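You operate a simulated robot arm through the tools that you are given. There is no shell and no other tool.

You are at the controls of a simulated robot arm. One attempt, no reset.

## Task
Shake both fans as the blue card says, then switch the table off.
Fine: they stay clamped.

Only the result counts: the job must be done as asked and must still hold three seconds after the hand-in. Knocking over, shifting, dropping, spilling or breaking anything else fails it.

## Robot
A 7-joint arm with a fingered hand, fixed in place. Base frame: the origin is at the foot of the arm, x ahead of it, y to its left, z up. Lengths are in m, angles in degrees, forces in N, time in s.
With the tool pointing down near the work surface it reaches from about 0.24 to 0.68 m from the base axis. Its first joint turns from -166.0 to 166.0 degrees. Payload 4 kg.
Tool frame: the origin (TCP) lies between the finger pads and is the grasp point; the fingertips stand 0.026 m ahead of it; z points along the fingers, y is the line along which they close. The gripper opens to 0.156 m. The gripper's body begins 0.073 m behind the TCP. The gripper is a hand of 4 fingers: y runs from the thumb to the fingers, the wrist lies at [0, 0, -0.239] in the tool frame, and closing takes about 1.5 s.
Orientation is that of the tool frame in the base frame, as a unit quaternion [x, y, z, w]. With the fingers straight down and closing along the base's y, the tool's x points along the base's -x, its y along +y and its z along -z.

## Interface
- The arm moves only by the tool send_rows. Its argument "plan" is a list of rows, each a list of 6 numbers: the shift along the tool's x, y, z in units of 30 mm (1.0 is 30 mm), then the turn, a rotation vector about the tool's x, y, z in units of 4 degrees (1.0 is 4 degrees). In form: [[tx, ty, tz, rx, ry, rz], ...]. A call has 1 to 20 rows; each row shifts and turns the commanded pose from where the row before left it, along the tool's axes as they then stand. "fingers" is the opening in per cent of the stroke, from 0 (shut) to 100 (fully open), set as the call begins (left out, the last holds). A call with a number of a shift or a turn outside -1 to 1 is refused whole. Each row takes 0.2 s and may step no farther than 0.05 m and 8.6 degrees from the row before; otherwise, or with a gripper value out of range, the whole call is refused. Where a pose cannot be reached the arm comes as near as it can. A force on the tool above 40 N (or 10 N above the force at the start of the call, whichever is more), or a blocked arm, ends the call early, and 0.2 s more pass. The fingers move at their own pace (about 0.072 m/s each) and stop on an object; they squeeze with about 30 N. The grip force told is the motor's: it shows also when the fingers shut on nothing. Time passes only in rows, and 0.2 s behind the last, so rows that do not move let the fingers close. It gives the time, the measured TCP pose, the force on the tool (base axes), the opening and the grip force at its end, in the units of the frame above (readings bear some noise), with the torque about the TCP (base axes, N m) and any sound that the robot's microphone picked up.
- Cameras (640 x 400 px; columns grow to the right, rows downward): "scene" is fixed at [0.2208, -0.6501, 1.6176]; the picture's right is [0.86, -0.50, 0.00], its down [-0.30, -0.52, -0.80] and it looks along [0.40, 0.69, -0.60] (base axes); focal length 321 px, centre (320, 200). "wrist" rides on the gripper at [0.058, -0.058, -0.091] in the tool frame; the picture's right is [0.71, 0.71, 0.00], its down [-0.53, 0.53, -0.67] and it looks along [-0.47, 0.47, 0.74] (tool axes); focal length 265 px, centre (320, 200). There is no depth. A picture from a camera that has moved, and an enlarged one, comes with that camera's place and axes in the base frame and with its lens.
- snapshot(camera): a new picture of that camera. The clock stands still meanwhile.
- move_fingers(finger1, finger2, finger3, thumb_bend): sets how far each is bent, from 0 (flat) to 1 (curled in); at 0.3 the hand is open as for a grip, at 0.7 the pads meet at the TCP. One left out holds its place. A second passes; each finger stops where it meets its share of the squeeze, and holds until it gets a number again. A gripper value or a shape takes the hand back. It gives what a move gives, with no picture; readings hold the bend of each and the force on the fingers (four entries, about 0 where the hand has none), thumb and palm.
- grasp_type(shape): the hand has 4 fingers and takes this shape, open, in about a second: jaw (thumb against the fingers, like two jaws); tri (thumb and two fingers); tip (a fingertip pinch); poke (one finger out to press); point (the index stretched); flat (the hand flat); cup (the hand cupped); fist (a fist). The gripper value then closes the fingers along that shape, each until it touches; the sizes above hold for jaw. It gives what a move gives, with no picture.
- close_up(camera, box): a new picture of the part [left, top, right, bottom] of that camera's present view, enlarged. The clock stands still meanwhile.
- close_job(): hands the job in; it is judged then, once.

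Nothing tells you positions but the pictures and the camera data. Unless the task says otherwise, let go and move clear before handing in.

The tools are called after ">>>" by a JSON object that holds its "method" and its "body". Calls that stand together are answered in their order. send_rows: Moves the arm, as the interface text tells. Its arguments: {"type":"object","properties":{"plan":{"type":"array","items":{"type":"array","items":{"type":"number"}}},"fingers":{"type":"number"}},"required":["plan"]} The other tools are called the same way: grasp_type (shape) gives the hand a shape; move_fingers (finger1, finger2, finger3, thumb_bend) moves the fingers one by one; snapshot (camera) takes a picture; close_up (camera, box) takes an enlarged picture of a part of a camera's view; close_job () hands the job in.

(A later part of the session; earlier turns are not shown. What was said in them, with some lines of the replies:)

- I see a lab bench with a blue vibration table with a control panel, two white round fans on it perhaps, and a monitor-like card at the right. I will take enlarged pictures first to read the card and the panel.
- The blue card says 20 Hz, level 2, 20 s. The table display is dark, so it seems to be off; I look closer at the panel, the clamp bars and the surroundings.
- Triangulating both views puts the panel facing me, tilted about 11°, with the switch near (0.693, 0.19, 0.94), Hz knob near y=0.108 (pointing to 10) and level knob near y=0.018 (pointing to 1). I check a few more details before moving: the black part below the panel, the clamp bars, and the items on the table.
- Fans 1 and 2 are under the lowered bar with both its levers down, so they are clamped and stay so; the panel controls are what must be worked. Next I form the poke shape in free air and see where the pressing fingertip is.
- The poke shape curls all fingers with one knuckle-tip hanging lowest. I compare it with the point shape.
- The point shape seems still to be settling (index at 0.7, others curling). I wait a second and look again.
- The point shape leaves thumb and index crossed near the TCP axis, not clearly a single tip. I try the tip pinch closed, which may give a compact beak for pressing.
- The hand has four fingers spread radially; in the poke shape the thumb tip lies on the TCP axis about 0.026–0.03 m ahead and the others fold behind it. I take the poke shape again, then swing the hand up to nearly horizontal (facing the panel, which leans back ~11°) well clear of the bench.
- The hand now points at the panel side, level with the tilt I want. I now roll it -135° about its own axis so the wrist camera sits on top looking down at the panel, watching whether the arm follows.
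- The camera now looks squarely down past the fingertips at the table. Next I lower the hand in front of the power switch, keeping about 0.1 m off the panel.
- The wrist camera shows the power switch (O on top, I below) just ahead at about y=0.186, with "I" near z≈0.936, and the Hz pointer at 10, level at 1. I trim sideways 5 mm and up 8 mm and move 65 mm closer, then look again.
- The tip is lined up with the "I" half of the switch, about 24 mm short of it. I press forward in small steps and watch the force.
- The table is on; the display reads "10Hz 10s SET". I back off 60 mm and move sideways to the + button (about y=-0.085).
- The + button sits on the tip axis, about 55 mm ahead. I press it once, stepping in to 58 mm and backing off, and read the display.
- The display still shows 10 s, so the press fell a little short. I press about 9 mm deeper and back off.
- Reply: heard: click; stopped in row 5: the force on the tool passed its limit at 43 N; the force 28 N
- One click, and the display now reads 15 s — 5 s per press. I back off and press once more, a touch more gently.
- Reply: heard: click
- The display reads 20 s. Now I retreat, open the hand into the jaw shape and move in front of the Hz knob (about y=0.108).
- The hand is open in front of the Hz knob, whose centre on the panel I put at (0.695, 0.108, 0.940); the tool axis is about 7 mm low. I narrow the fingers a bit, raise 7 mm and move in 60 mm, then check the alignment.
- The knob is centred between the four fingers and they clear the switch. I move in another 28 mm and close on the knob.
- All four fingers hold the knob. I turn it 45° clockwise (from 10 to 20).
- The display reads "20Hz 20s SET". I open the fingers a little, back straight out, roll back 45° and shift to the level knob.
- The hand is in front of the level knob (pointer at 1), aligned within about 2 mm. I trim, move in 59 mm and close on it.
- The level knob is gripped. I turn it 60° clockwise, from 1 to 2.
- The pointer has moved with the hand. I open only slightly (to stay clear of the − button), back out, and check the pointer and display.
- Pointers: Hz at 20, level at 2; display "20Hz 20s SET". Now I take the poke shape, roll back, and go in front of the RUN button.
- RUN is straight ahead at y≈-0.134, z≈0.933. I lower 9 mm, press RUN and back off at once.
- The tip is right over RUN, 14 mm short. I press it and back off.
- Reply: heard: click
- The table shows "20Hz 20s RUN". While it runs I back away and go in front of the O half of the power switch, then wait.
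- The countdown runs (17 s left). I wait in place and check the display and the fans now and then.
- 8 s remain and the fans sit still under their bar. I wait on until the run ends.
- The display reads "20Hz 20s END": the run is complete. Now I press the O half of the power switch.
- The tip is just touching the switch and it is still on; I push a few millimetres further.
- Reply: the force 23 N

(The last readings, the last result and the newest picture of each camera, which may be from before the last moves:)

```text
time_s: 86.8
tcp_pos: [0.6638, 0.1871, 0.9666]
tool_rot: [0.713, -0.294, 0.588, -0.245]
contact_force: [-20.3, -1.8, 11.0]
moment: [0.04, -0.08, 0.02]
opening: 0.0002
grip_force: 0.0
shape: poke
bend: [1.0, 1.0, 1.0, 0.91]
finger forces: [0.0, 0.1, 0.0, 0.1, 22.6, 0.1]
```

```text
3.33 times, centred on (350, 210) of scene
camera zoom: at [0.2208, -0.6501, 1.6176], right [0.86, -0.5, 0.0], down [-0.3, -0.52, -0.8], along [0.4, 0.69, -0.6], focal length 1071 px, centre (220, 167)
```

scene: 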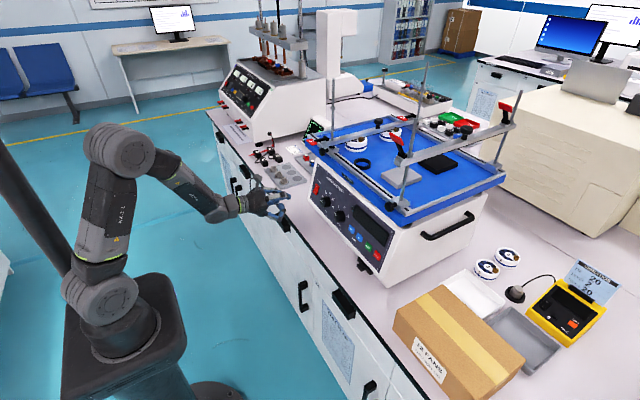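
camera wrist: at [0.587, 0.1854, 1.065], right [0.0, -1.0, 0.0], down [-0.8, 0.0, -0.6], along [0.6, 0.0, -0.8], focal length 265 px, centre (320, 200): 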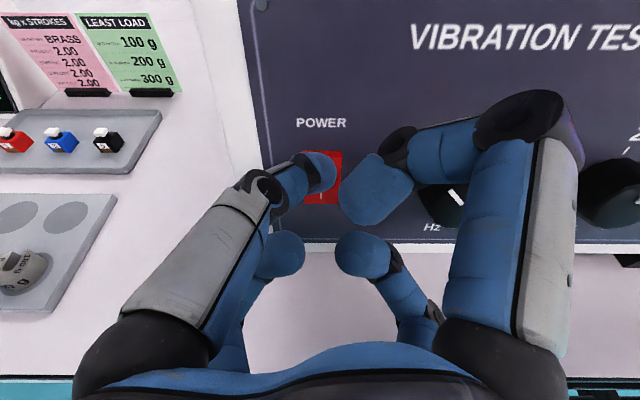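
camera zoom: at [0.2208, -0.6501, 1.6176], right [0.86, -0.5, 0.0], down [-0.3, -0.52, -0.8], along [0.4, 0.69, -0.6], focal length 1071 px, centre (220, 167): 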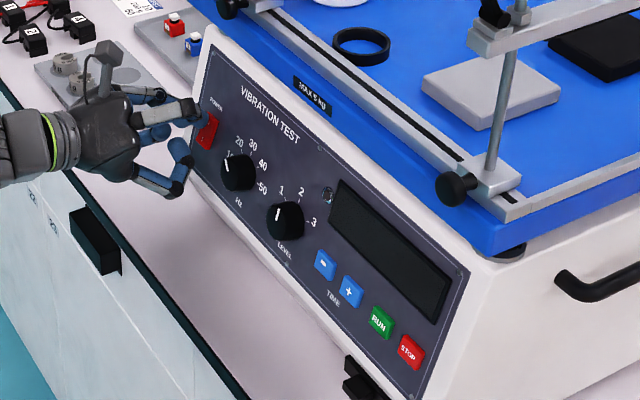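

The display and lamp are dark: the table is off. I back straight away and check the whole scene.

>>> {"method": "send_rows", "body": {"plan": [[0, 0, -0.3, 0, 0, 0], [0, 0, -0.6, 0, 0, 0], [0, 0, -0.8, 0, 0, 0], [0, 0, -0.8, 0, 0, 0], [0, 0, -0.8, 0, 0, 0], [0, 0, -0.8, 0, 0, 0], [0, 0, -0.5, 0, 0, 0], [0, 0, 0, 0, 0, 0]]}}

>>> {"method": "snapshot", "body": {"camera": "scene"}}

>>> {"method": "close_up", "body": {"camera": "scene", "box": [300, 160, 420, 270]}}

>>> {"method": "close_up", "body": {"camera": "scene", "box": [300, 100, 430, 170]}}

>>> {"method": "snapshot", "body": {"camera": "wrist"}}

```text
time_s: 88.6
tcp_pos: [0.5312, 0.1852, 0.9918]
tool_rot: [0.714, -0.293, 0.587, -0.244]
contact_force: [0.3, 0.0, -0.3]
moment: [-0.01, 0.0, 0.0]
opening: 0.0001
grip_force: 0.1
shape: poke
bend: [1.0, 1.0, 1.0, 0.91]
finger forces: [0.0, 0.0, 0.0, 0.0, 0.1, 0.0]
```

```text
taken
```

scene: 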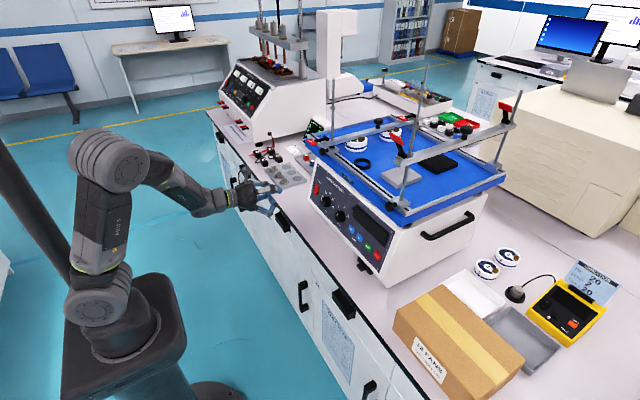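

```text
3.64 times, centred on (360, 215) of scene
camera zoom: at [0.2208, -0.6501, 1.6176], right [0.86, -0.5, 0.0], down [-0.3, -0.52, -0.8], along [0.4, 0.69, -0.6], focal length 1169 px, centre (174, 146)
```

zoom: 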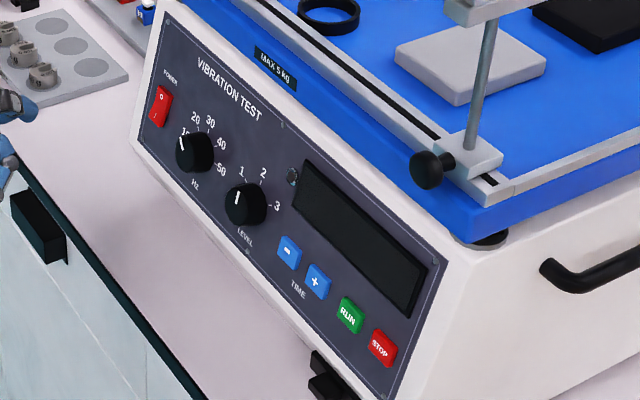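

```text
4.92 times, centred on (365, 135) of scene
camera zoom: at [0.2208, -0.6501, 1.6176], right [0.86, -0.5, 0.0], down [-0.3, -0.52, -0.8], along [0.4, 0.69, -0.6], focal length 1582 px, centre (98, 520)
```

zoom: 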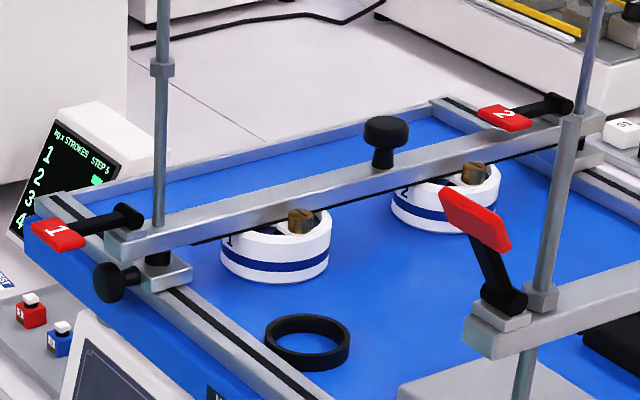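

```text
taken
camera wrist: at [0.4562, 0.1845, 1.0911], right [0.0, -1.0, 0.0], down [-0.8, 0.0, -0.6], along [0.6, 0.0, -0.8], focal length 265 px, centre (320, 200)
```

wrist: 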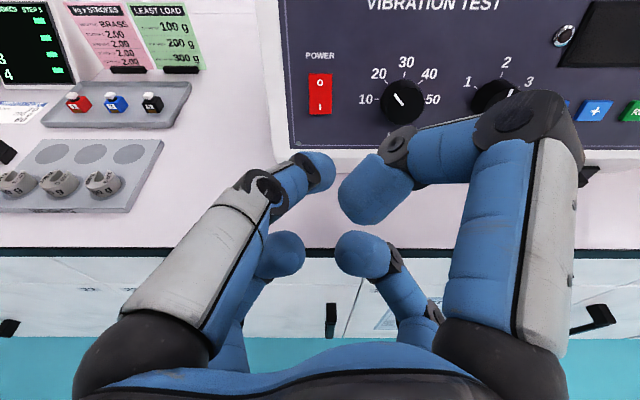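

The run at 20 Hz, level 2, 20 s ended, and the table is now off with its display and lamp dark. Both fans are still clamped under their bar and nothing else has moved. The hand is clear, so I hand the job in.

>>> {"method": "close_job", "body": {}}

```text
The job is handed in.
```

Both fans were shaken as the blue card says: 20 Hz, level 2, for 20 s. The table's display counted down and showed "END", and then I switched the table off.

Its display and lamp are now dark. The two fans are still clamped under their bar, nothing else in the pictures has moved, and the hand was clear of the table when I handed the job in. No verdict came back after the hand-in.
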